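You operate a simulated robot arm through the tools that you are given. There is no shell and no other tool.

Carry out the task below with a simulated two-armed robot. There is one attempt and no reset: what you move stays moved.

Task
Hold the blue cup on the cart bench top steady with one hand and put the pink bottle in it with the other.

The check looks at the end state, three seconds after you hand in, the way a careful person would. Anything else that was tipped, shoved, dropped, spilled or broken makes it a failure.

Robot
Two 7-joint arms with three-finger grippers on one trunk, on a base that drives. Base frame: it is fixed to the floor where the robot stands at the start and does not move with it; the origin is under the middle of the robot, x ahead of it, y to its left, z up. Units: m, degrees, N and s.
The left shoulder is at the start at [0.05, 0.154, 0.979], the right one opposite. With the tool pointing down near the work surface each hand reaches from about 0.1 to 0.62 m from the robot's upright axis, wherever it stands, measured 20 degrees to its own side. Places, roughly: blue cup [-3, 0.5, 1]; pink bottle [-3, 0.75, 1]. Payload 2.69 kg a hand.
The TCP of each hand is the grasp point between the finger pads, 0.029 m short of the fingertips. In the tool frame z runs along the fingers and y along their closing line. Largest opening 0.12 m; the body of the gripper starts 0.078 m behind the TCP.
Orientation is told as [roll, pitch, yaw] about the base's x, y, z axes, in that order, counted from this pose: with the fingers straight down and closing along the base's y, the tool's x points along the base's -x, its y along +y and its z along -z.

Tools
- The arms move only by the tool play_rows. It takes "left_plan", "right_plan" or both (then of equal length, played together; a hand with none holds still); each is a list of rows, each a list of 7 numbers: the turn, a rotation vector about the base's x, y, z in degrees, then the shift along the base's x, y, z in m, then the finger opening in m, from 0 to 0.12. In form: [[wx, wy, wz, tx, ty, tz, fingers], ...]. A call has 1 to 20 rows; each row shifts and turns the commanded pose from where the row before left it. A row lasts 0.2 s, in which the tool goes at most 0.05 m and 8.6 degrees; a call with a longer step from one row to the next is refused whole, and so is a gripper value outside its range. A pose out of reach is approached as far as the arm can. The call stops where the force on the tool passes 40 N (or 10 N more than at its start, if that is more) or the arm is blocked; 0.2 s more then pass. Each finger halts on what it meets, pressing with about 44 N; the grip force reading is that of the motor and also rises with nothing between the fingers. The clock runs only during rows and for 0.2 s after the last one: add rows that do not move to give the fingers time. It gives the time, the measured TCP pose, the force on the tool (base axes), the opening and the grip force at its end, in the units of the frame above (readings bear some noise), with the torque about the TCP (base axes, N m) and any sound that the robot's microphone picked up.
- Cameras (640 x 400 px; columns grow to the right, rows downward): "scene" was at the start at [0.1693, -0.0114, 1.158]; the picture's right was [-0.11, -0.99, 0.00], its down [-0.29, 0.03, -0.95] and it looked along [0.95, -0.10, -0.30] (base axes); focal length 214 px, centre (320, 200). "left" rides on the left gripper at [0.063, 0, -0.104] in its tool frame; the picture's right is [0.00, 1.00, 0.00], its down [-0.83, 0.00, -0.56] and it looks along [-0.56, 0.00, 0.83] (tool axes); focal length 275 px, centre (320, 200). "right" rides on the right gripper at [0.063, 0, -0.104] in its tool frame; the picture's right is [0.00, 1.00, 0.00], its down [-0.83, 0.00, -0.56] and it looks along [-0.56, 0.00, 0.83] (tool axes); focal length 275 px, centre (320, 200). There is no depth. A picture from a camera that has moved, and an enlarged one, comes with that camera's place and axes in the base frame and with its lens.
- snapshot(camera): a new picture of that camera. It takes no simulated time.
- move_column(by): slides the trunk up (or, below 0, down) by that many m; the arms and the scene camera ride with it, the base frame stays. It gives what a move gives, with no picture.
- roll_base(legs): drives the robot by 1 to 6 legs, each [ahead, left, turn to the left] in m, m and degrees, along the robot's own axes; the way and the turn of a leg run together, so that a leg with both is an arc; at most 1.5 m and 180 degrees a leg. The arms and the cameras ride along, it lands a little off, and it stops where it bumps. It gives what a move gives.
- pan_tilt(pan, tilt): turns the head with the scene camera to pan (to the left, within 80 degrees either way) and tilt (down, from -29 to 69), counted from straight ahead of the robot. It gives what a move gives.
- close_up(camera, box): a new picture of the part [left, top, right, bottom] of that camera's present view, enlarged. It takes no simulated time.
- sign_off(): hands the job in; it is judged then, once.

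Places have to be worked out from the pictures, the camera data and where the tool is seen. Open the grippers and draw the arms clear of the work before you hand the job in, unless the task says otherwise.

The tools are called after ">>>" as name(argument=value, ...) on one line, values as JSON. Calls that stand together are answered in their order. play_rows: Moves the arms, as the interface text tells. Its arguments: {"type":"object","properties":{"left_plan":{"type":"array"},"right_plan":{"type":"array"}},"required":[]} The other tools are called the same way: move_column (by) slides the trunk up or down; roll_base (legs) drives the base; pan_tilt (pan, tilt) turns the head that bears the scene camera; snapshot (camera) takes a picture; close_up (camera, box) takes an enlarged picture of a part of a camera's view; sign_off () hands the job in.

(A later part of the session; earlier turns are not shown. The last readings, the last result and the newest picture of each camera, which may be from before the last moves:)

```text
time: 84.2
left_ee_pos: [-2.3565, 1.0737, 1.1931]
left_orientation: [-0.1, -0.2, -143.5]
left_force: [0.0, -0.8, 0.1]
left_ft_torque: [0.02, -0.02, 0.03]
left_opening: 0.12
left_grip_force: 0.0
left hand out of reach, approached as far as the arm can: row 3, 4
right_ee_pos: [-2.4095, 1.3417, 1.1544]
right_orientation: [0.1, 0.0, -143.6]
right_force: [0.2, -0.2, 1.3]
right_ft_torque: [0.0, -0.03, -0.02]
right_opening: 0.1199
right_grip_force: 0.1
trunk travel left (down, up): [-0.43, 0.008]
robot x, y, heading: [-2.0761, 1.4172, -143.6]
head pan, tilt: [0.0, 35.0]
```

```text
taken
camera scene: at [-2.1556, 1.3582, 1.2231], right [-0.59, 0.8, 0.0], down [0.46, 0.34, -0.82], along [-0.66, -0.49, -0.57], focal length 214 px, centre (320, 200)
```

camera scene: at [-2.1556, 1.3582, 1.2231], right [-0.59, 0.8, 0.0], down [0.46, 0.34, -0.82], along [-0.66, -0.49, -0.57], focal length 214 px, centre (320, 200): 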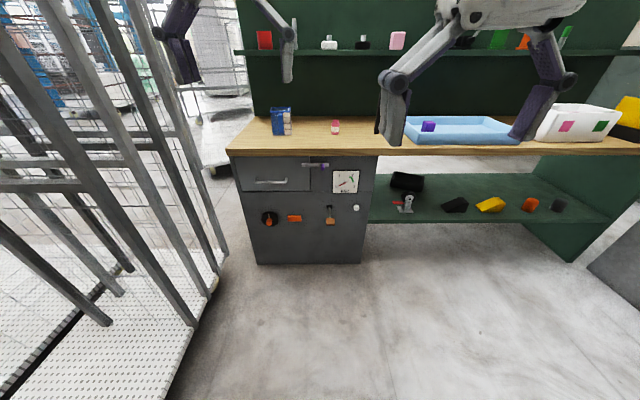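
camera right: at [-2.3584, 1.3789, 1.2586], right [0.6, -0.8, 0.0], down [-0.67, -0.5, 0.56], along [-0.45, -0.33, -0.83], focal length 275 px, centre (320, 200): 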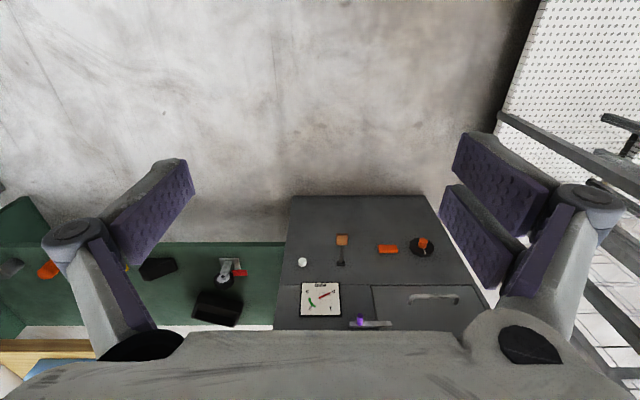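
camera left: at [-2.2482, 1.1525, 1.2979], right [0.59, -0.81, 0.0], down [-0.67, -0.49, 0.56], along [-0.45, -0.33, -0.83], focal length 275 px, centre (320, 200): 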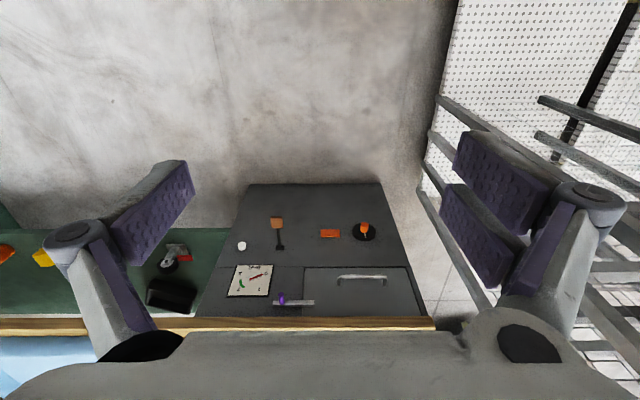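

Freed; from the downward view my base front is only ~0.17 m from the axis, and the dolly edge is ~0.55 m to my left. I advance 0.55 m with a slight 0.05 m left shift, then check.

>>> roll_base(legs=[[0.55, 0.05, 0]])

>>> snapshot(camera="scene")

>>> snapshot(camera="left")

>>> snapshot(camera="right")

```text
time: 87.4
left_ee_pos: [-2.7672, 0.7058, 1.1927]
left_orientation: [0.0, -0.2, -143.4]
left_force: [0.0, 0.0, 0.4]
left_ft_torque: [-0.01, 0.0, -0.03]
left_opening: 0.1198
left_grip_force: 0.0
right_ee_pos: [-2.8215, 0.9739, 1.1555]
right_orientation: [0.1, 0.1, -143.5]
right_force: [-0.5, -0.4, -0.6]
right_ft_torque: [0.02, -0.03, 0.01]
right_opening: 0.1201
right_grip_force: 0.1
trunk travel left (down, up): [-0.43, 0.008]
robot x, y, heading: [-2.4827, 1.0519, -143.7]
head pan, tilt: [0.0, 35.0]
```

```text
taken
camera scene: at [-2.5673, 0.991, 1.2231], right [-0.6, 0.8, 0.0], down [0.46, 0.34, -0.82], along [-0.66, -0.49, -0.57], focal length 214 px, centre (320, 200)
```

scene: 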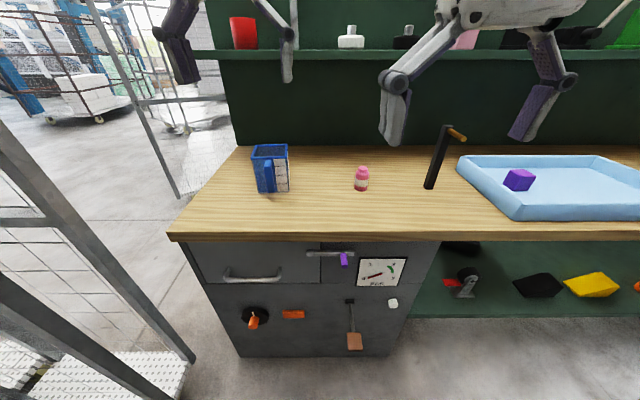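

```text
taken
camera left: at [-2.7151, 0.7426, 1.2975], right [0.59, -0.81, 0.0], down [-0.67, -0.49, 0.56], along [-0.45, -0.33, -0.83], focal length 275 px, centre (320, 200)
```

left: 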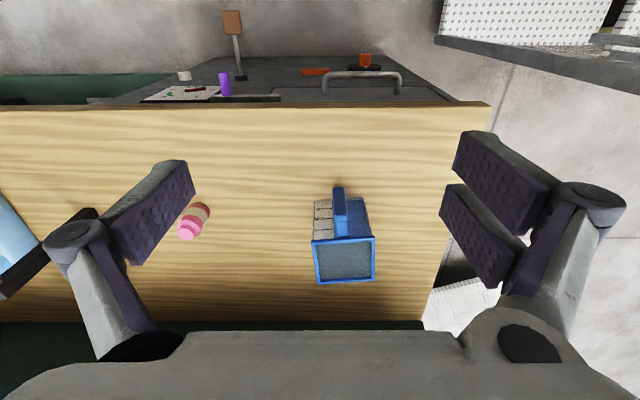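

```text
taken
camera right: at [-2.77, 1.0114, 1.2587], right [0.6, -0.8, 0.0], down [-0.67, -0.5, 0.56], along [-0.45, -0.33, -0.83], focal length 275 px, centre (320, 200)
```

right: 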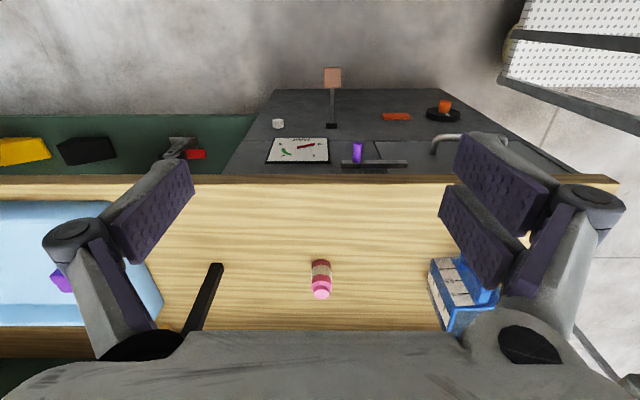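

Cup, bottle, rod and hook are clear now: cup centre ≈(-2.962, 0.507), its handle facing me, turned ~5° left; bottle ≈(-3.112, 0.757). I advance 0.2 m more and turn 13° left so the cup is nearly central for both arms.

>>> roll_base(legs=[[0.2, 0, 0], [0, 0, 13]])

>>> snapshot(camera="scene")

>>> snapshot(camera="left")

>>> snapshot(camera="right")

```text
time: 89.8
left_ee_pos: [-2.8449, 0.5323, 1.1925]
left_orientation: [0.0, -0.2, -130.6]
left_force: [0.1, -0.4, -0.8]
left_ft_torque: [-0.01, -0.02, 0.02]
left_opening: 0.1201
left_grip_force: 0.0
right_ee_pos: [-2.9566, 0.7816, 1.1556]
right_orientation: [0.1, 0.0, -130.7]
right_force: [-0.1, -1.1, 0.8]
right_ft_torque: [0.02, -0.02, 0.0]
right_opening: 0.1198
right_grip_force: 0.0
trunk travel left (down, up): [-0.43, 0.008]
robot x, y, heading: [-2.6519, 0.9301, -130.5]
head pan, tilt: [0.0, 35.0]
```

```text
taken
camera scene: at [-2.7134, 0.855, 1.2231], right [-0.76, 0.65, 0.0], down [0.37, 0.44, -0.82], along [-0.53, -0.62, -0.57], focal length 214 px, centre (320, 200)
```

scene: 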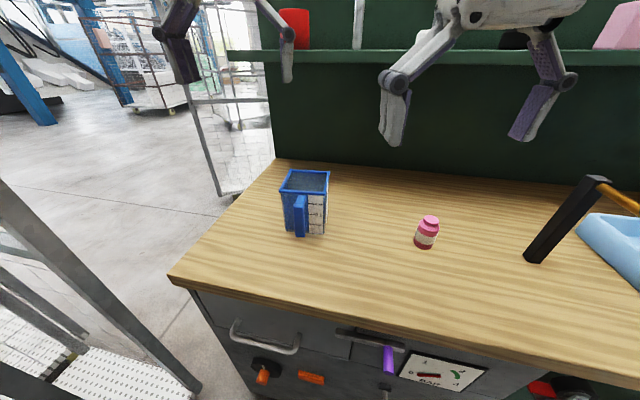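

```text
taken
camera left: at [-2.802, 0.5797, 1.2976], right [0.76, -0.65, 0.0], down [-0.54, -0.63, 0.56], along [-0.37, -0.42, -0.83], focal length 275 px, centre (320, 200)
```

left: 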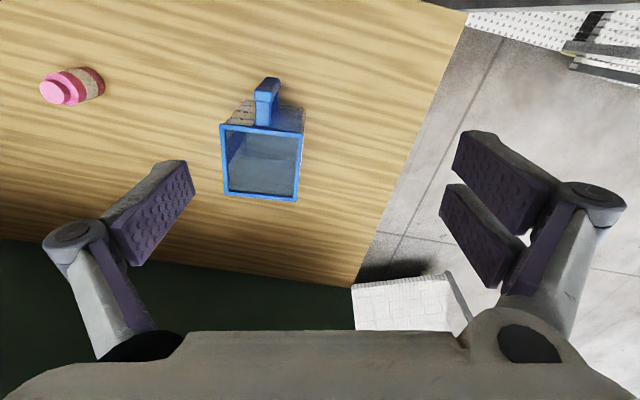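

```text
taken
camera right: at [-2.9152, 0.8297, 1.2587], right [0.76, -0.65, 0.0], down [-0.54, -0.63, 0.56], along [-0.36, -0.42, -0.83], focal length 275 px, centre (320, 200)
```

right: 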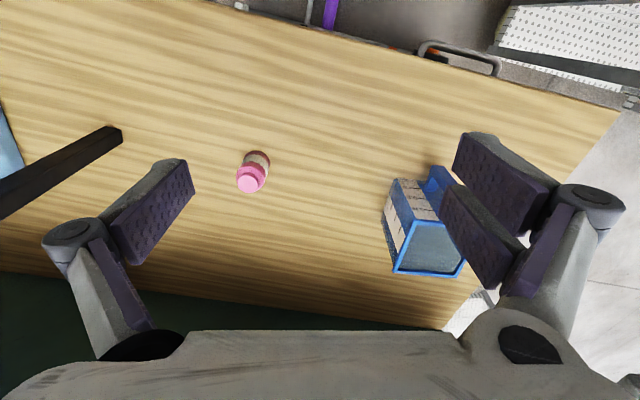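

I am in place (cup ≈0.52 m ahead, 0.04 m left; bottle 0.43 m ahead, 0.24 m right). I zoom in on the cup's handle to plan the hold.

>>> close_up(camera="left", box=[190, 50, 350, 220])

>>> close_up(camera="scene", box=[260, 150, 360, 250])

>>> close_up(camera="right", box=[220, 130, 480, 290])

```text
2.35 times, centred on (270, 135) of left
camera zoom: at [-2.802, 0.5797, 1.2976], right [0.76, -0.65, 0.0], down [-0.54, -0.63, 0.56], along [-0.37, -0.42, -0.83], focal length 648 px, centre (438, 353)
```

zoom: 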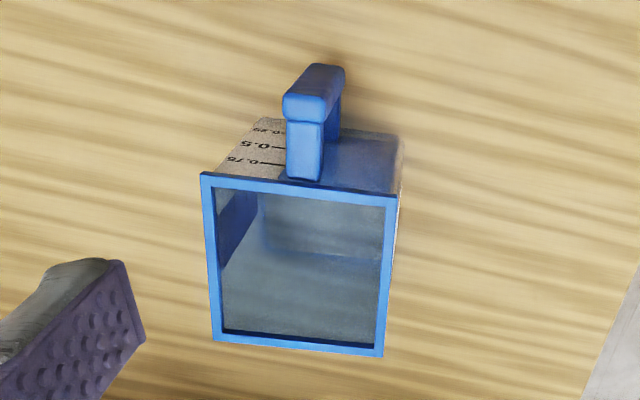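

```text
4.00 times, centred on (310, 200) of scene
camera zoom: at [-2.7134, 0.855, 1.2231], right [-0.76, 0.65, 0.0], down [0.37, 0.44, -0.82], along [-0.53, -0.62, -0.57], focal length 858 px, centre (360, 200)
```

zoom: 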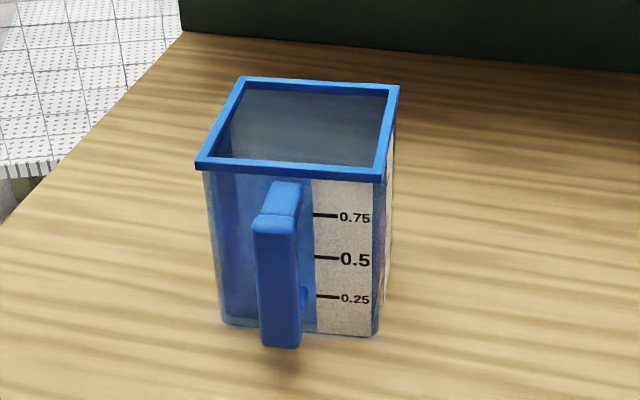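

```text
2.46 times, centred on (350, 210) of right
camera zoom: at [-2.9152, 0.8297, 1.2587], right [0.76, -0.65, 0.0], down [-0.54, -0.63, 0.56], along [-0.36, -0.42, -0.83], focal length 678 px, centre (246, 175)
```

zoom: 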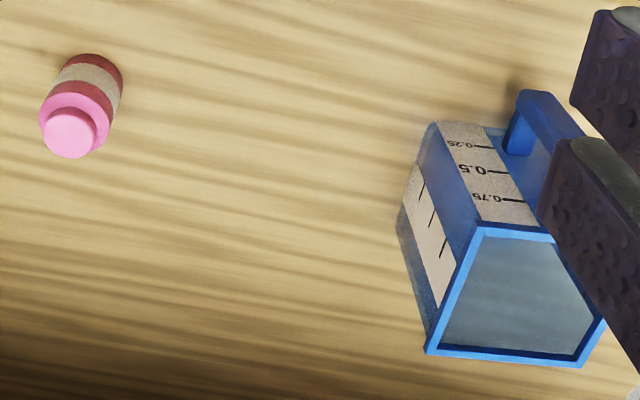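

The handle is a vertical C-loop bar ≈0.02 m wide, from z≈0.89 to 0.967, about 0.084 m in front of the cup centre. I bring the left hand above it, turn it to the cup's heading (-137°), and pitch the fingers 35° forward so the cup mouth stays free.

>>> play_rows(left_plan=[[0, 0, -6.7, -0.005, 0.0095, -0.0221, 0.06], [-4.746, 5.145, 0, -0.005, 0.0095, -0.0221, 0.06], [-4.746, 5.145, 0, -0.005, 0.0095, -0.0221, 0.06], [-4.746, 5.145, 0, -0.005, 0.0095, -0.0221, 0.06], [-4.746, 5.145, 0, -0.005, 0.0095, -0.0221, 0.06], [-4.746, 5.145, 0, -0.005, 0.0095, -0.0221, 0.06], [0, 0, 0, 0, 0, 0, 0.06]])

>>> snapshot(camera="left")

>>> snapshot(camera="scene")

```text
time: 91.4
left_ee_pos: [-2.875, 0.5912, 1.0609]
left_orientation: [-0.1, -35.3, -137.3]
left_force: [-0.2, -0.6, -0.2]
left_ft_torque: [-0.02, -0.01, 0.0]
left_opening: 0.0599
left_grip_force: 0.0
right_ee_pos: [-2.9559, 0.7813, 1.1551]
right_orientation: [0.0, 0.0, -130.6]
right_force: [-0.6, -0.7, -0.2]
right_ft_torque: [0.01, 0.01, -0.02]
right_opening: 0.1201
right_grip_force: 0.0
trunk travel left (down, up): [-0.43, 0.008]
robot x, y, heading: [-2.6471, 0.9326, -130.7]
head pan, tilt: [0.0, 35.0]
```

```text
taken
camera left: at [-2.7913, 0.6649, 1.1094], right [0.67, -0.74, 0.0], down [-0.26, -0.24, 0.93], along [-0.69, -0.63, -0.36], focal length 275 px, centre (320, 200)
```

left: 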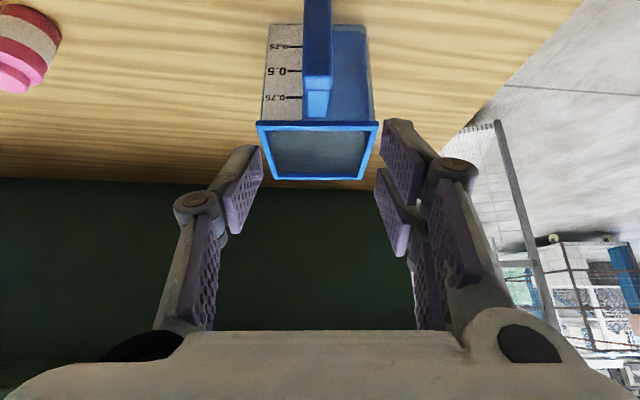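

```text
taken
camera scene: at [-2.7134, 0.8551, 1.2231], right [-0.76, 0.65, 0.0], down [0.37, 0.44, -0.82], along [-0.53, -0.62, -0.57], focal length 214 px, centre (320, 200)
```

scene: 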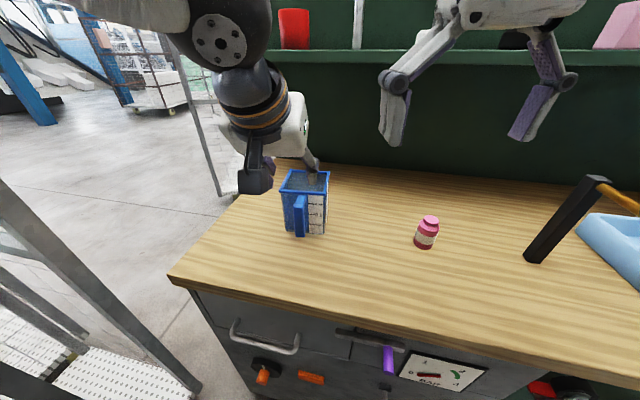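

The hand is aligned: the handle sits centred between the fingers. I descend to just behind the handle's top and check before sliding on.

>>> play_rows(left_plan=[[0, 0, 0, -0.0004, -0.001, -0.0245, 0.06], [0, 0, 0, -0.0004, -0.001, -0.0245, 0.06], [0, 0, 0, -0.0004, -0.001, -0.0245, 0.06], [0, 0, 0, 0, 0, 0, 0.06]])

>>> snapshot(camera="left")

>>> snapshot(camera="right")

>>> close_up(camera="scene", box=[200, 80, 400, 260])

```text
time: 92.4
left_ee_pos: [-2.8746, 0.5863, 0.988]
left_orientation: [-0.1, -35.2, -137.3]
left_force: [0.3, 0.8, 0.5]
left_ft_torque: [-0.03, -0.03, 0.04]
left_opening: 0.0599
left_grip_force: 0.2
right_ee_pos: [-2.9563, 0.7824, 1.1552]
right_orientation: [0.0, 0.1, -130.6]
right_force: [0.7, -0.8, 0.2]
right_ft_torque: [0.0, 0.02, -0.01]
right_opening: 0.1201
right_grip_force: 0.1
trunk travel left (down, up): [-0.43, 0.008]
robot x, y, heading: [-2.6479, 0.9335, -130.6]
head pan, tilt: [0.0, 35.0]
```

```text
taken
camera left: at [-2.7923, 0.6613, 1.0365], right [0.67, -0.74, 0.0], down [-0.27, -0.24, 0.93], along [-0.69, -0.63, -0.36], focal length 275 px, centre (320, 200)
```

left: 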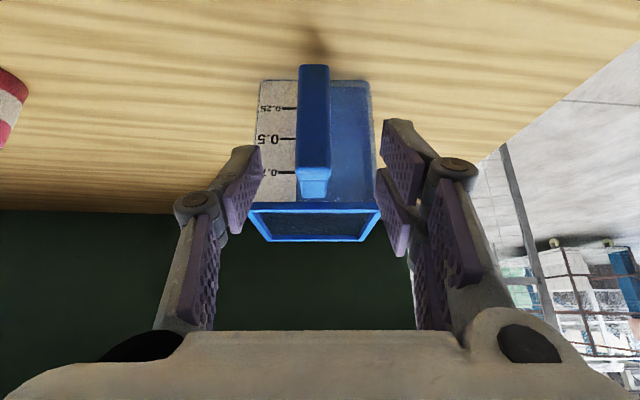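

```text
taken
camera right: at [-2.9151, 0.8298, 1.2588], right [0.76, -0.65, 0.0], down [-0.54, -0.63, 0.56], along [-0.36, -0.42, -0.83], focal length 275 px, centre (320, 200)
```

right: 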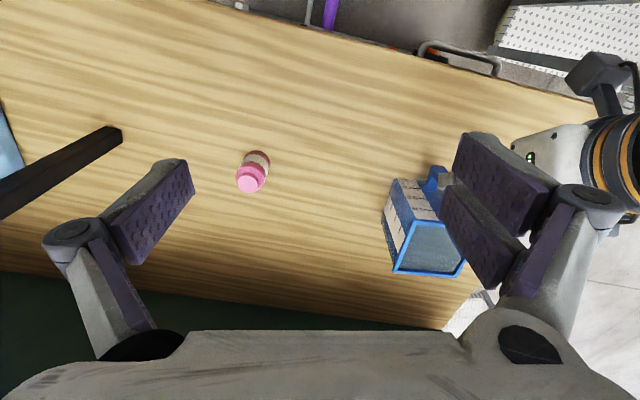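

```text
2.22 times, centred on (300, 170) of scene
camera zoom: at [-2.7132, 0.855, 1.2232], right [-0.76, 0.65, 0.0], down [0.37, 0.44, -0.82], along [-0.53, -0.62, -0.57], focal length 477 px, centre (364, 267)
```

zoom: 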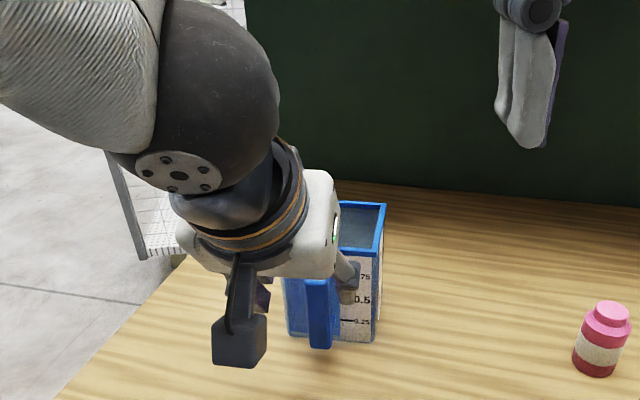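

The handle is centred within 2 mm and the rim is at z≈0.970. I slide the open fingers down and forward around the handle bar, then look before closing.

>>> play_rows(left_plan=[[0, 0, 0, -0.0089, -0.0067, -0.01575, 0.06], [0, 0, 0, -0.0089, -0.0067, -0.01575, 0.06], [0, 0, 0, -0.0089, -0.0067, -0.01575, 0.06], [0, 0, 0, -0.0089, -0.0067, -0.01575, 0.06], [0, 0, 0, 0, 0, 0, 0.06]])

>>> snapshot(camera="left")

>>> close_up(camera="scene", box=[200, 80, 400, 260])

```text
time: 93.6
left_ee_pos: [-2.9127, 0.5595, 0.9238]
left_orientation: [-0.2, -35.3, -137.2]
left_force: [0.4, 0.8, -0.1]
left_ft_torque: [0.01, 0.01, 0.01]
left_opening: 0.0602
left_grip_force: 0.0
right_ee_pos: [-2.9567, 0.7826, 1.1553]
right_orientation: [0.0, 0.0, -130.6]
right_force: [0.5, -0.3, 0.3]
right_ft_torque: [-0.01, -0.02, -0.02]
right_opening: 0.12
right_grip_force: 0.1
trunk travel left (down, up): [-0.43, 0.008]
robot x, y, heading: [-2.6458, 0.9345, -130.7]
head pan, tilt: [0.0, 35.0]
```

```text
taken
camera left: at [-2.8284, 0.634, 0.9735], right [0.68, -0.74, 0.0], down [-0.26, -0.24, 0.93], along [-0.69, -0.63, -0.36], focal length 275 px, centre (320, 200)
```

left: 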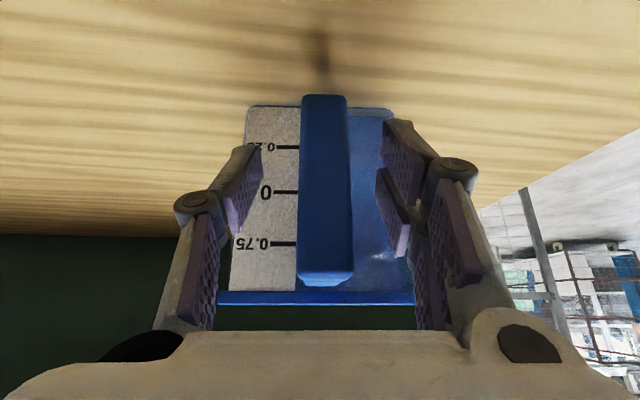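

```text
2.22 times, centred on (300, 170) of scene
camera zoom: at [-2.718, 0.8616, 1.2194], right [-0.7, 0.72, 0.0], down [0.44, 0.42, -0.79], along [-0.57, -0.55, -0.61], focal length 477 px, centre (364, 267)
```

zoom: 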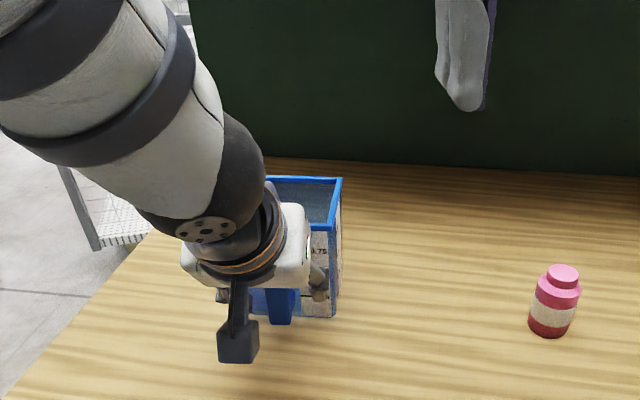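

The bar is between the pads (TCP about 1 cm inside its front face), but the left forearm is leaning on the head. I pan the head right to clear it, then close the left fingers on the handle.

>>> pan_tilt(pan=-25, tilt=35)

>>> play_rows(left_plan=[[0, 0, 0, 0, 0, 0, 0.045], [0, 0, 0, 0, 0, 0, 0.03], [0, 0, 0, 0, 0, 0, 0.015], [0, 0, 0, 0, 0, 0, 0.01], [0, 0, 0, 0, 0, 0, 0.01]])

>>> snapshot(camera="left")

>>> snapshot(camera="scene")

>>> snapshot(camera="right")

```text
time: 94.5
left_ee_pos: [-2.9118, 0.561, 0.9237]
left_orientation: [0.0, -35.2, -137.4]
left_force: [-1.1, 0.1, 0.3]
left_ft_torque: [0.01, 0.04, -0.01]
left_opening: 0.0602
left_grip_force: 0.0
right_ee_pos: [-2.9573, 0.782, 1.1549]
right_orientation: [0.0, 0.1, -130.6]
right_force: [0.1, 1.5, -0.5]
right_ft_torque: [0.0, -0.02, -0.02]
right_opening: 0.12
right_grip_force: 0.0
trunk travel left (down, up): [-0.43, 0.008]
robot x, y, heading: [-2.6491, 0.9338, -130.4]
head pan, tilt: [-25.0, 35.0]
```

```text
time: 95.7
left_ee_pos: [-2.9116, 0.5593, 0.9241]
left_orientation: [-0.1, -35.1, -137.2]
left_force: [0.6, -1.6, 1.4]
left_ft_torque: [-0.19, -0.07, -0.03]
left_opening: 0.0208
left_grip_force: 43.6
right_ee_pos: [-2.9561, 0.7816, 1.1553]
right_orientation: [-0.1, 0.1, -130.6]
right_force: [-0.1, 0.0, 0.3]
right_ft_torque: [0.01, -0.01, 0.01]
right_opening: 0.1202
right_grip_force: 0.0
trunk travel left (down, up): [-0.43, 0.008]
robot x, y, heading: [-2.6486, 0.9347, -130.5]
head pan, tilt: [-25.0, 35.0]
```

```text
taken
camera left: at [-2.8284, 0.6343, 0.9735], right [0.67, -0.74, 0.0], down [-0.27, -0.24, 0.93], along [-0.69, -0.63, -0.36], focal length 275 px, centre (320, 200)
```

left: 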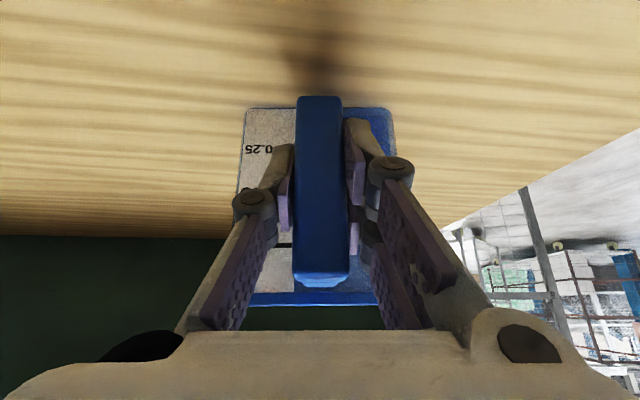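

```text
taken
camera scene: at [-2.7363, 0.8856, 1.2232], right [-0.41, 0.91, 0.0], down [0.52, 0.24, -0.82], along [-0.75, -0.34, -0.57], focal length 214 px, centre (320, 200)
```

scene: 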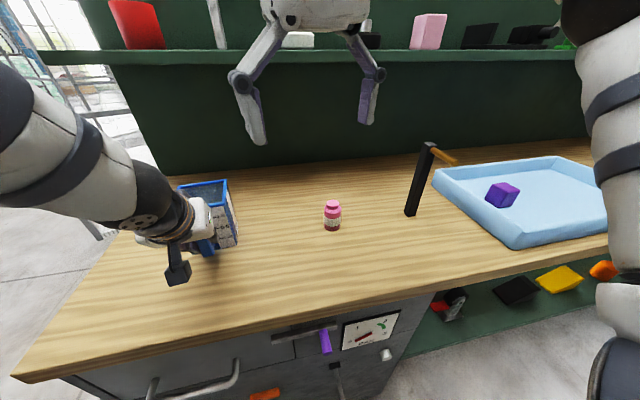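

```text
taken
camera right: at [-2.9153, 0.8298, 1.2588], right [0.76, -0.65, 0.0], down [-0.54, -0.63, 0.56], along [-0.36, -0.42, -0.83], focal length 275 px, centre (320, 200)
```

right: 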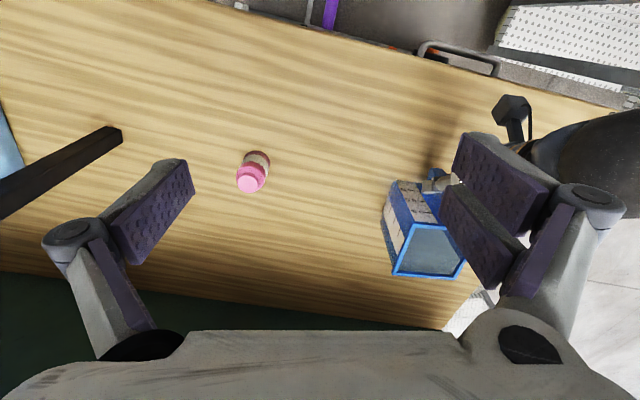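

The left hand holds the handle (opening 0.021 m, 44 N) with the cup undisturbed. Next the right hand goes above the bottle at ≈(-3.116, 0.748), yawed 45° so its camera will stay clear of the left hand later.

>>> play_rows(right_plan=[[0, 0, 7.5, -0.0267, -0.0056, -0.009, 0.09], [0, 0, 7.5, -0.0267, -0.0056, -0.009, 0.09], [0, 0, 7.5, -0.0267, -0.0056, -0.009, 0.09], [0, 0, 7.5, -0.0267, -0.0056, -0.009, 0.09], [0, 0, 7.5, -0.0267, -0.0056, -0.009, 0.09], [0, 0, 7.5, -0.0267, -0.0056, -0.009, 0.09], [0, 0, 0, 0, 0, 0, 0.09]])

>>> snapshot(camera="right")

>>> snapshot(camera="scene")

```text
time: 97.3
left_ee_pos: [-2.9124, 0.5599, 0.9242]
left_orientation: [-0.2, -35.2, -137.2]
left_force: [-0.1, -0.6, 4.3]
left_ft_torque: [-0.35, -0.04, -0.06]
left_opening: 0.0206
left_grip_force: 44.1
right_ee_pos: [-3.0625, 0.7626, 1.0772]
right_orientation: [0.0, 0.0, -85.7]
right_force: [0.9, 0.4, -0.5]
right_ft_torque: [0.03, -0.01, -0.01]
right_opening: 0.0901
right_grip_force: 0.1
right hand out of reach, approached as far as the arm can: row 5, 6
trunk travel left (down, up): [-0.43, 0.008]
robot x, y, heading: [-2.6505, 0.9352, -130.9]
head pan, tilt: [-25.0, 35.0]
```

```text
taken
camera right: at [-3.0667, 0.8255, 1.1809], right [1.0, 0.08, 0.0], down [0.07, -0.83, 0.56], along [0.04, -0.56, -0.83], focal length 275 px, centre (320, 200)
```

right: 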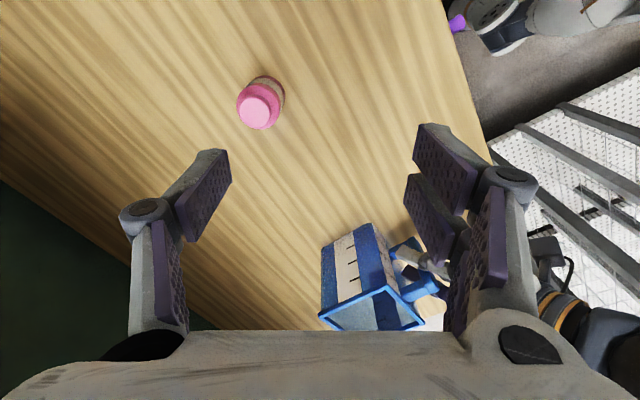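

```text
taken
camera scene: at [-2.7363, 0.8858, 1.2232], right [-0.41, 0.91, 0.0], down [0.52, 0.24, -0.82], along [-0.75, -0.34, -0.57], focal length 214 px, centre (320, 200)
```

scene: 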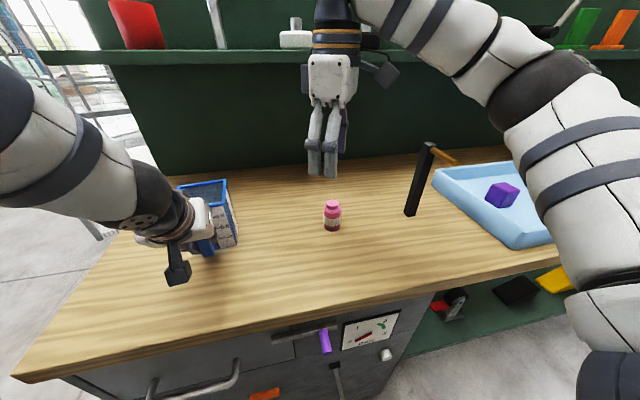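

The right arm fell 5 cm short at this height; reach grows lower down. I descend to z≈1.0 (fingertips still above the bottle top) while moving over it.

>>> play_rows(right_plan=[[0, 0, 0, 0, 0, -0.02, 0.09], [0, 0, 0, -0.006, -0.002, -0.02, 0.09], [0, 0, 0, -0.016, -0.004, -0.02, 0.09], [0, 0, 0, -0.016, -0.004, -0.012, 0.09], [0, 0, 0, -0.0155, -0.0046, 0, 0.09], [0, 0, 0, 0, 0, 0, 0.09]])

>>> snapshot(camera="right")

>>> snapshot(camera="scene")

```text
time: 98.7
left_ee_pos: [-2.9115, 0.5597, 0.9236]
left_orientation: [0.0, -35.2, -137.3]
left_force: [-0.7, 0.4, 4.6]
left_ft_torque: [-0.3, -0.04, -0.03]
left_opening: 0.0208
left_grip_force: 44.2
right_ee_pos: [-3.0801, 0.7563, 1.003]
right_orientation: [0.0, -0.2, -85.8]
right_force: [-0.6, -0.1, -0.9]
right_ft_torque: [-0.02, -0.04, 0.04]
right_opening: 0.09
right_grip_force: 0.1
right hand out of reach, approached as far as the arm can: row 3, 4, 5
trunk travel left (down, up): [-0.43, 0.008]
robot x, y, heading: [-2.6462, 0.9357, -130.6]
head pan, tilt: [-25.0, 35.0]
```

```text
taken
camera right: at [-3.0848, 0.8201, 1.1063], right [1.0, 0.08, 0.0], down [0.07, -0.83, 0.56], along [0.04, -0.56, -0.83], focal length 275 px, centre (320, 200)
```

right: 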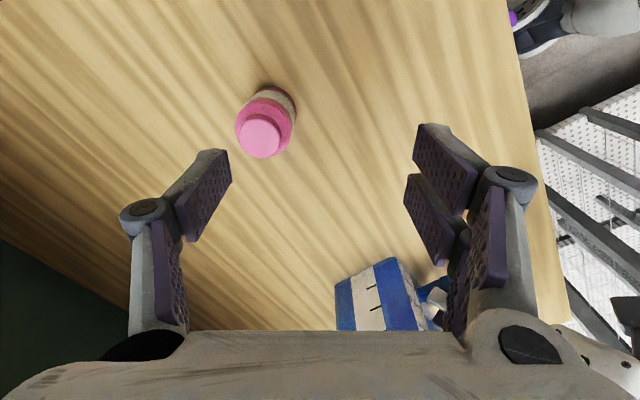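

```text
taken
camera scene: at [-2.7362, 0.8859, 1.2232], right [-0.41, 0.91, 0.0], down [0.52, 0.24, -0.82], along [-0.75, -0.34, -0.57], focal length 214 px, centre (320, 200)
```

scene: 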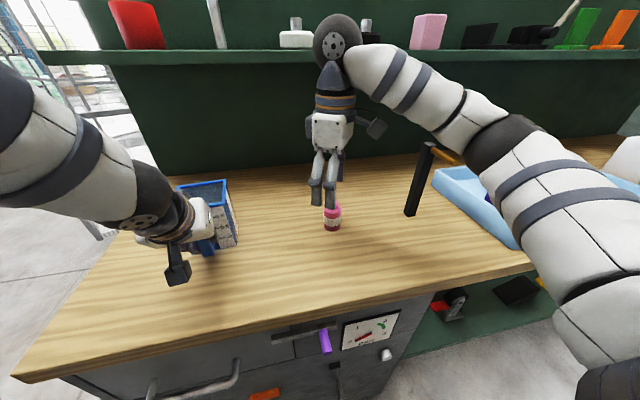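

Still short by ~4 cm, so the 45° yaw is likely the limit. I turn the hand back in 6 rows while holding height, then shift onto the bottle.

>>> play_rows(right_plan=[[0, 0, -7.5, 0, 0, 0, 0.09], [0, 0, -7.5, 0, 0, 0, 0.09], [0, 0, -7.5, -0.006, -0.001, 0, 0.09], [0, 0, -7.5, -0.01, -0.002, 0, 0.09], [0, 0, -7.5, -0.01, -0.002, 0, 0.09], [0, 0, -7.5, -0.01, -0.003, 0, 0.09], [0, 0, 0, 0, 0, 0, 0.09]])

>>> snapshot(camera="right")

>>> snapshot(camera="scene")

```text
time: 100.3
left_ee_pos: [-2.9117, 0.5594, 0.9233]
left_orientation: [0.0, -35.1, -137.2]
left_force: [-0.2, 0.8, 4.7]
left_ft_torque: [-0.31, -0.05, -0.04]
left_opening: 0.0208
left_grip_force: 43.2
right_ee_pos: [-3.1157, 0.7497, 1.0036]
right_orientation: [0.0, -0.1, -130.6]
right_force: [-0.1, -0.5, -0.2]
right_ft_torque: [-0.02, -0.01, 0.03]
right_opening: 0.0901
right_grip_force: 0.0
trunk travel left (down, up): [-0.43, 0.008]
robot x, y, heading: [-2.6445, 0.9322, -130.6]
head pan, tilt: [-25.0, 35.0]
```

```text
taken
camera right: at [-3.0747, 0.7976, 1.1069], right [0.76, -0.65, 0.0], down [-0.54, -0.63, 0.56], along [-0.36, -0.42, -0.83], focal length 275 px, centre (320, 200)
```

right: 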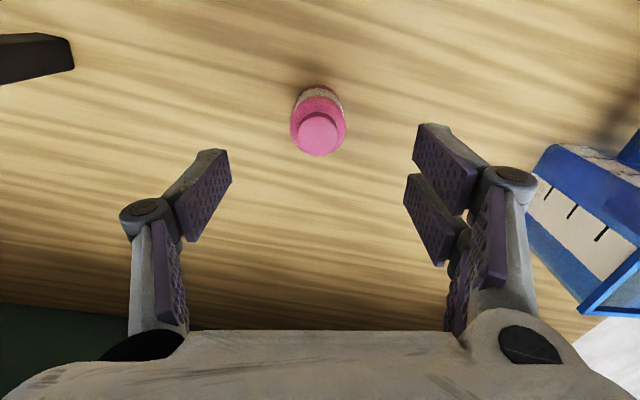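

```text
taken
camera scene: at [-2.7363, 0.8859, 1.2232], right [-0.41, 0.91, 0.0], down [0.52, 0.24, -0.82], along [-0.75, -0.34, -0.57], focal length 214 px, centre (320, 200)
```

scene: 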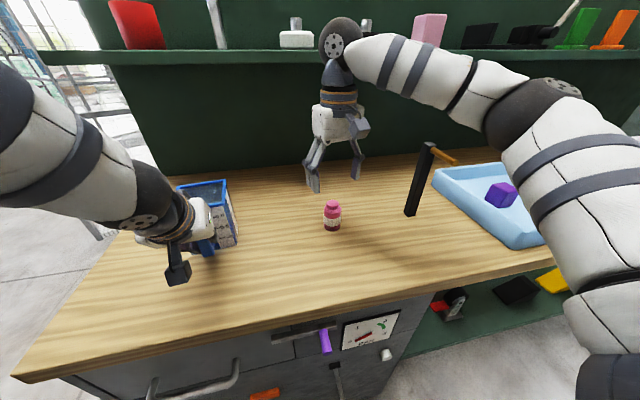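

The right hand is centred over the bottle. I descend in two stages, watching that the right forearm stays clear of the black rod.

>>> play_rows(right_plan=[[0, 0, 0, 0, 0, -0.015, 0.09], [0, 0, 0, 0, 0, -0.015, 0.09], [0, 0, 0, 0, 0, -0.015, 0.09], [0, 0, 0, 0, 0, 0, 0.09]])

>>> snapshot(camera="right")

>>> snapshot(camera="scene")

```text
time: 101.3
left_ee_pos: [-2.9125, 0.5612, 0.9238]
left_orientation: [-0.1, -35.3, -137.4]
left_force: [-0.4, -0.3, 3.7]
left_ft_torque: [-0.27, -0.07, -0.08]
left_opening: 0.0203
left_grip_force: 44.2
right_ee_pos: [-3.1169, 0.7491, 0.958]
right_orientation: [0.0, 0.0, -130.6]
right_force: [0.0, 0.0, -0.9]
right_ft_torque: [-0.03, -0.01, 0.01]
right_opening: 0.0901
right_grip_force: 0.1
trunk travel left (down, up): [-0.43, 0.008]
robot x, y, heading: [-2.6465, 0.9308, -130.4]
head pan, tilt: [-25.0, 35.0]
```

```text
taken
camera right: at [-3.075, 0.7976, 1.0611], right [0.76, -0.65, 0.0], down [-0.54, -0.63, 0.56], along [-0.36, -0.42, -0.83], focal length 275 px, centre (320, 200)
```

right: 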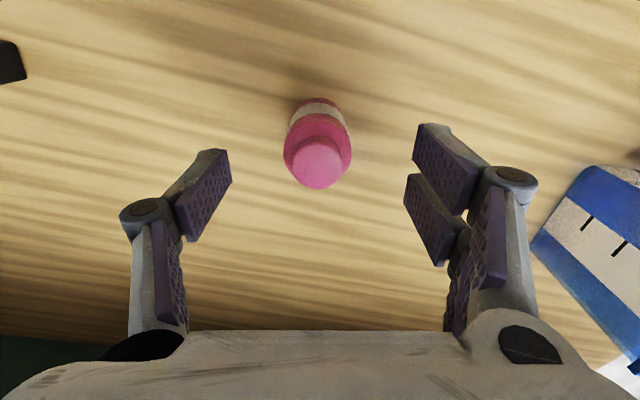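

```text
taken
camera scene: at [-2.7362, 0.8859, 1.2232], right [-0.41, 0.91, 0.0], down [0.52, 0.24, -0.82], along [-0.75, -0.34, -0.57], focal length 214 px, centre (320, 200)
```

scene: 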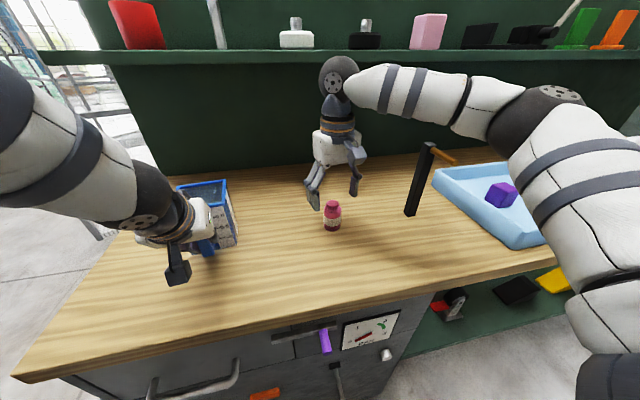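

Triangulated cap top is z≈0.935 and centred. I descend to TCP z≈0.915 and close on the bottle.

>>> play_rows(right_plan=[[0, 0, 0, 0, 0, -0.015, 0.09], [0, 0, 0, 0, 0, -0.015, 0.09], [0, 0, 0, 0, 0, -0.013, 0.09], [0, 0, 0, 0, 0, 0, 0.075], [0, 0, 0, 0, 0, 0, 0.06], [0, 0, 0, 0, 0, 0, 0.045], [0, 0, 0, 0, 0, 0, 0.03], [0, 0, 0, 0, 0, 0, 0.025], [0, 0, 0, 0, 0, 0, 0.025]])

>>> snapshot(camera="right")

>>> snapshot(camera="scene")

```text
time: 103.3
left_ee_pos: [-2.912, 0.5605, 0.9247]
left_orientation: [-0.1, -35.2, -137.3]
left_force: [0.4, 0.7, 4.6]
left_ft_torque: [-0.25, -0.09, -0.03]
left_opening: 0.0209
left_grip_force: 44.2
right_ee_pos: [-3.1165, 0.7504, 0.9145]
right_orientation: [0.0, 0.0, -130.7]
right_force: [0.4, 0.1, -0.1]
right_ft_torque: [0.0, -0.04, 0.0]
right_opening: 0.0402
right_grip_force: 44.3
trunk travel left (down, up): [-0.43, 0.008]
robot x, y, heading: [-2.6521, 0.9346, -130.5]
head pan, tilt: [-25.0, 35.0]
```

```text
taken
camera right: at [-3.0752, 0.7977, 1.0181], right [0.76, -0.65, 0.0], down [-0.54, -0.63, 0.56], along [-0.36, -0.42, -0.83], focal length 275 px, centre (320, 200)
```

right: 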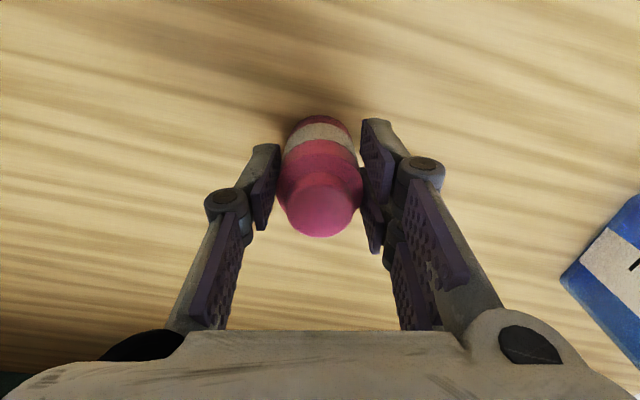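

```text
taken
camera scene: at [-2.7363, 0.8858, 1.2231], right [-0.41, 0.91, 0.0], down [0.52, 0.24, -0.82], along [-0.75, -0.34, -0.57], focal length 214 px, centre (320, 200)
```

scene: 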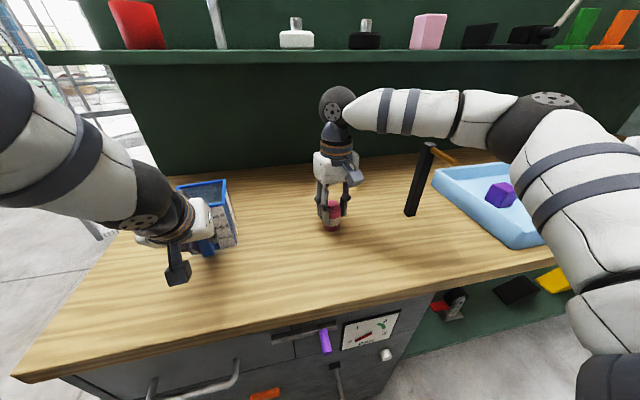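

The bottle is gripped (opening 0.040 m). I lift it straight up to z≈1.05 and verify it came along.

>>> play_rows(right_plan=[[0, 0, 0, 0, 0, 0.01, 0.025], [0, 0, 0, 0, 0, 0.025, 0.025], [0, 0, 0, 0, 0, 0.025, 0.025], [0, 0, 0, 0, 0, 0.025, 0.025], [0, 0, 0, 0, 0, 0.025, 0.025], [0, 0, 0, 0, 0, 0.025, 0.025], [0, 0, 0, 0, 0, 0, 0.025]])

>>> snapshot(camera="right")

>>> snapshot(camera="scene")

```text
time: 104.9
left_ee_pos: [-2.9115, 0.5599, 0.9248]
left_orientation: [-0.1, -35.2, -137.3]
left_force: [0.2, 0.9, 4.1]
left_ft_torque: [-0.26, -0.13, 0.0]
left_opening: 0.0209
left_grip_force: 43.5
right_ee_pos: [-3.1167, 0.7499, 1.0512]
right_orientation: [0.0, 0.0, -130.5]
right_force: [-0.6, -0.5, -1.0]
right_ft_torque: [0.0, -0.03, 0.0]
right_opening: 0.0402
right_grip_force: 44.1
trunk travel left (down, up): [-0.43, 0.008]
robot x, y, heading: [-2.651, 0.9307, -130.5]
head pan, tilt: [-25.0, 35.0]
```

```text
taken
camera right: at [-3.0747, 0.7977, 1.1538], right [0.76, -0.65, 0.0], down [-0.54, -0.63, 0.56], along [-0.36, -0.42, -0.83], focal length 275 px, centre (320, 200)
```

right: 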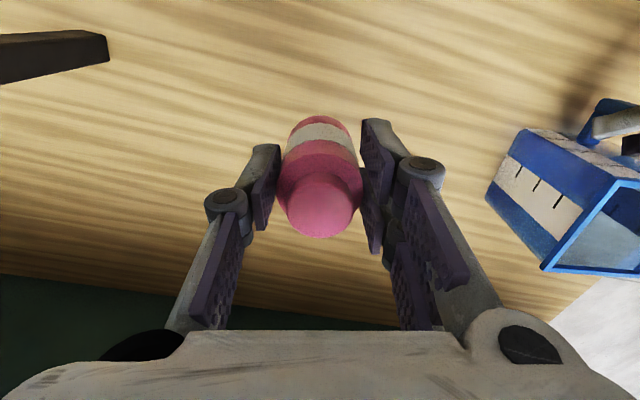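

```text
taken
camera scene: at [-2.7363, 0.8858, 1.2231], right [-0.41, 0.91, 0.0], down [0.52, 0.24, -0.82], along [-0.75, -0.34, -0.57], focal length 214 px, centre (320, 200)
```

scene: 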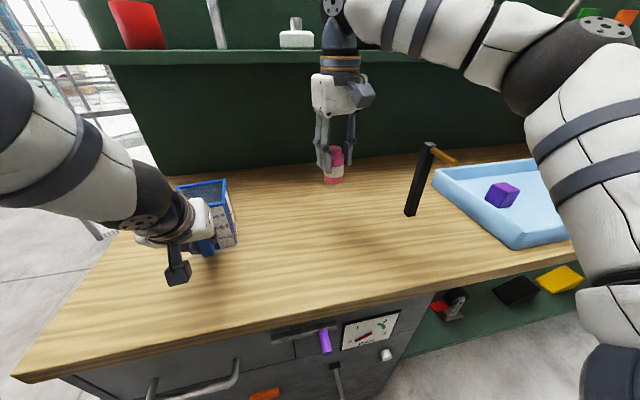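

The bottle is securely held. I tilt the right hand 15° outward (for reach), then swing it left toward the cup's right side while yawing +40°, staying above rim height.

>>> play_rows(right_plan=[[-3.92, 6.4, 0, 0, 0, 0.003, 0.025], [-3.92, 6.4, 0, 0, 0, 0.004, 0.025], [0, 0, 5.7, 0.0107, -0.0257, 0, 0.025], [0, 0, 5.7, 0.0107, -0.0257, 0, 0.025], [0, 0, 5.7, 0.0107, -0.0257, 0, 0.025], [0, 0, 5.7, 0.0107, -0.0257, 0, 0.025], [0, 0, 5.7, 0.0107, -0.0257, 0, 0.025], [0, 0, 5.7, 0.0107, -0.0257, 0, 0.025], [0, 0, 5.7, 0.0107, -0.0257, 0, 0.025], [0, 0, 0, 0, 0, 0, 0.025]])

>>> snapshot(camera="right")

>>> snapshot(camera="scene")

>>> snapshot(camera="left")

```text
time: 107.1
left_ee_pos: [-2.9125, 0.5602, 0.9248]
left_orientation: [-0.2, -35.2, -137.4]
left_force: [-0.3, -1.1, 2.9]
left_ft_torque: [-0.27, -0.09, 0.0]
left_opening: 0.0205
left_grip_force: 44.3
right_ee_pos: [-3.0509, 0.5892, 1.0553]
right_orientation: [-4.6, -14.2, -92.3]
right_force: [0.3, -0.1, -0.7]
right_ft_torque: [0.04, 0.03, -0.04]
right_opening: 0.0401
right_grip_force: 43.8
right hand out of reach, approached as far as the arm can: row 9
trunk travel left (down, up): [-0.43, 0.008]
robot x, y, heading: [-2.6481, 0.9347, -130.4]
head pan, tilt: [-25.0, 35.0]
```

```text
taken
camera right: at [-3.0387, 0.6753, 1.139], right [1.0, -0.06, -0.08], down [0.02, -0.67, 0.74], along [-0.09, -0.74, -0.67], focal length 275 px, centre (320, 200)
```

right: 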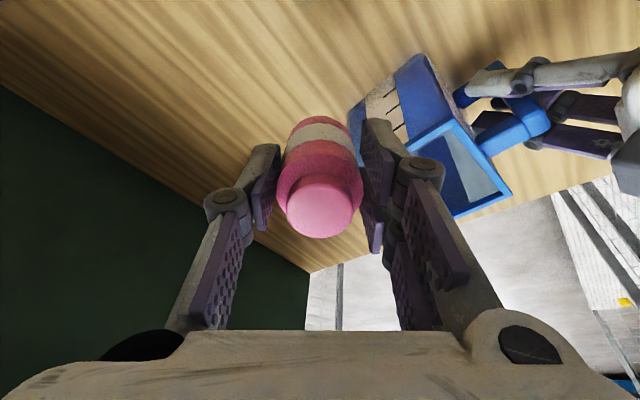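

```text
taken
camera scene: at [-2.7362, 0.8856, 1.2232], right [-0.41, 0.91, 0.0], down [0.52, 0.24, -0.82], along [-0.75, -0.34, -0.57], focal length 214 px, centre (320, 200)
```

scene: 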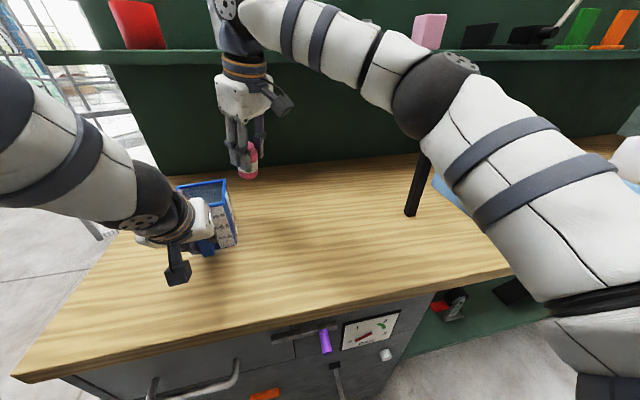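

```text
taken
camera left: at [-2.8284, 0.6344, 0.9734], right [0.67, -0.74, 0.0], down [-0.27, -0.24, 0.93], along [-0.69, -0.63, -0.36], focal length 275 px, centre (320, 200)
```

left: 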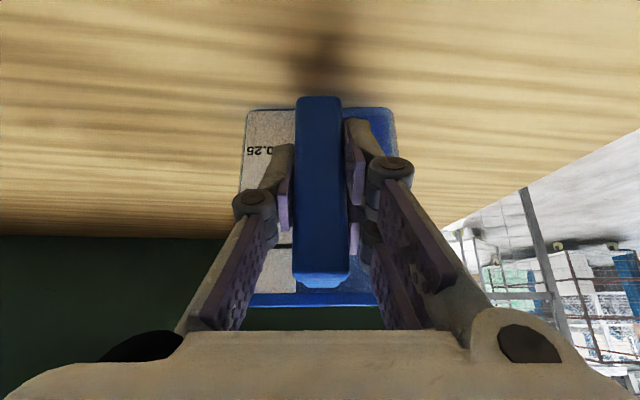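

The arm reached its limit just short, probably from the yaw. I turn the hand back ~18° about its own axis and then try advancing toward the cup at the same height.

>>> play_rows(right_plan=[[-0.49, -1.47, -5.8, 0, 0, 0, 0.025], [-0.49, -1.47, -5.8, 0, 0, 0, 0.025], [-0.49, -1.47, -5.8, 0, 0, 0, 0.025], [0, 0, 0, 0.012, -0.01, 0, 0.025], [0, 0, 0, 0.012, -0.01, 0, 0.025], [0, 0, 0, 0.012, -0.01, 0, 0.025], [0, 0, 0, 0, 0, 0, 0.025]])

>>> snapshot(camera="right")

>>> snapshot(camera="scene")

```text
time: 108.7
left_ee_pos: [-2.9117, 0.5597, 0.9232]
left_orientation: [-0.2, -35.1, -137.3]
left_force: [-0.5, 0.3, 3.2]
left_ft_torque: [-0.21, -0.07, -0.04]
left_opening: 0.0207
left_grip_force: 43.2
right_ee_pos: [-3.0175, 0.5594, 1.0538]
right_orientation: [0.0, -14.9, -108.8]
right_force: [-1.9, -0.2, -0.7]
right_ft_torque: [0.02, -0.01, -0.02]
right_opening: 0.0398
right_grip_force: 44.4
trunk travel left (down, up): [-0.43, 0.008]
robot x, y, heading: [-2.6498, 0.9321, -130.3]
head pan, tilt: [-25.0, 35.0]
```

```text
taken
camera right: at [-2.9878, 0.6432, 1.1386], right [0.95, -0.32, 0.0], down [-0.21, -0.62, 0.75], along [-0.24, -0.71, -0.66], focal length 275 px, centre (320, 200)
```

right: 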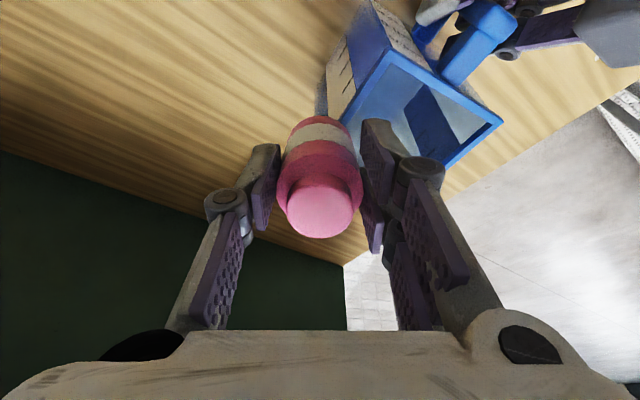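

```text
taken
camera scene: at [-2.7364, 0.8858, 1.2231], right [-0.41, 0.91, 0.0], down [0.52, 0.24, -0.82], along [-0.75, -0.34, -0.57], focal length 214 px, centre (320, 200)
```

scene: 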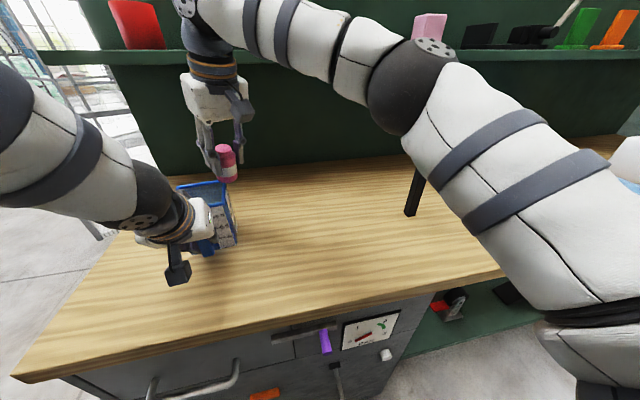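

Reachable now. Using the rim corners the cup centre is (-2.971, 0.503); I move so the bottle's lower end is above the cup's centre, at the same height, and check.

>>> play_rows(right_plan=[[0, 0, 0, 0.0129, -0.0106, 0.001, 0.025], [0, 0, 0, 0.0129, -0.0106, 0, 0.025], [0, 0, 0, 0.0129, -0.0106, 0, 0.025], [0, 0, 0, 0.0129, -0.0106, 0, 0.025], [0, 0, 0, 0, 0, 0, 0.025]])

>>> snapshot(camera="right")

>>> snapshot(camera="scene")

>>> snapshot(camera="left")

```text
time: 109.9
left_ee_pos: [-2.9111, 0.5594, 0.9239]
left_orientation: [-0.1, -35.2, -137.2]
left_force: [-0.2, -0.1, 3.5]
left_ft_torque: [-0.17, -0.07, 0.02]
left_opening: 0.0207
left_grip_force: 43.8
right_ee_pos: [-2.9641, 0.5173, 1.0553]
right_orientation: [0.0, -15.0, -108.8]
right_force: [0.0, -0.2, -0.3]
right_ft_torque: [0.01, -0.02, 0.0]
right_opening: 0.04
right_grip_force: 44.5
trunk travel left (down, up): [-0.43, 0.008]
robot x, y, heading: [-2.6458, 0.9299, -131.0]
head pan, tilt: [-25.0, 35.0]
```

```text
taken
camera right: at [-2.9357, 0.5997, 1.1386], right [0.95, -0.32, 0.0], down [-0.21, -0.62, 0.75], along [-0.24, -0.71, -0.66], focal length 275 px, centre (320, 200)
```

right: 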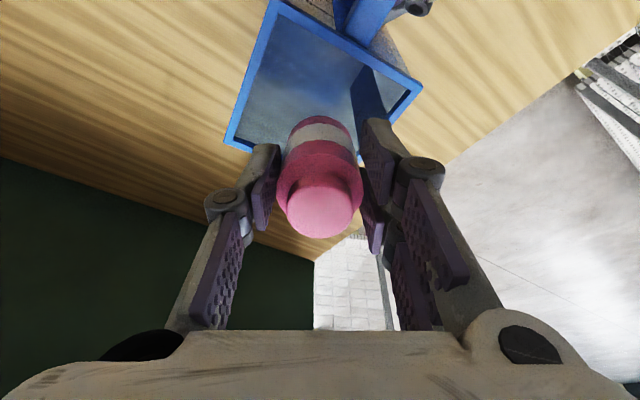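

```text
taken
camera scene: at [-2.7364, 0.8858, 1.2231], right [-0.41, 0.91, 0.0], down [0.52, 0.24, -0.82], along [-0.75, -0.34, -0.57], focal length 214 px, centre (320, 200)
```

scene: 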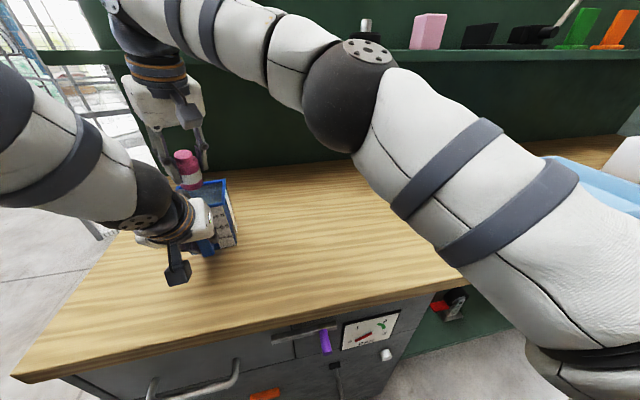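

```text
taken
camera left: at [-2.8284, 0.6345, 0.9734], right [0.67, -0.74, 0.0], down [-0.27, -0.24, 0.93], along [-0.69, -0.63, -0.36], focal length 275 px, centre (320, 200)
```

left: 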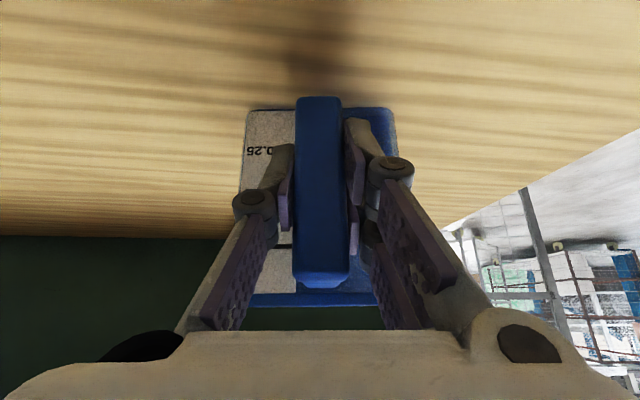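

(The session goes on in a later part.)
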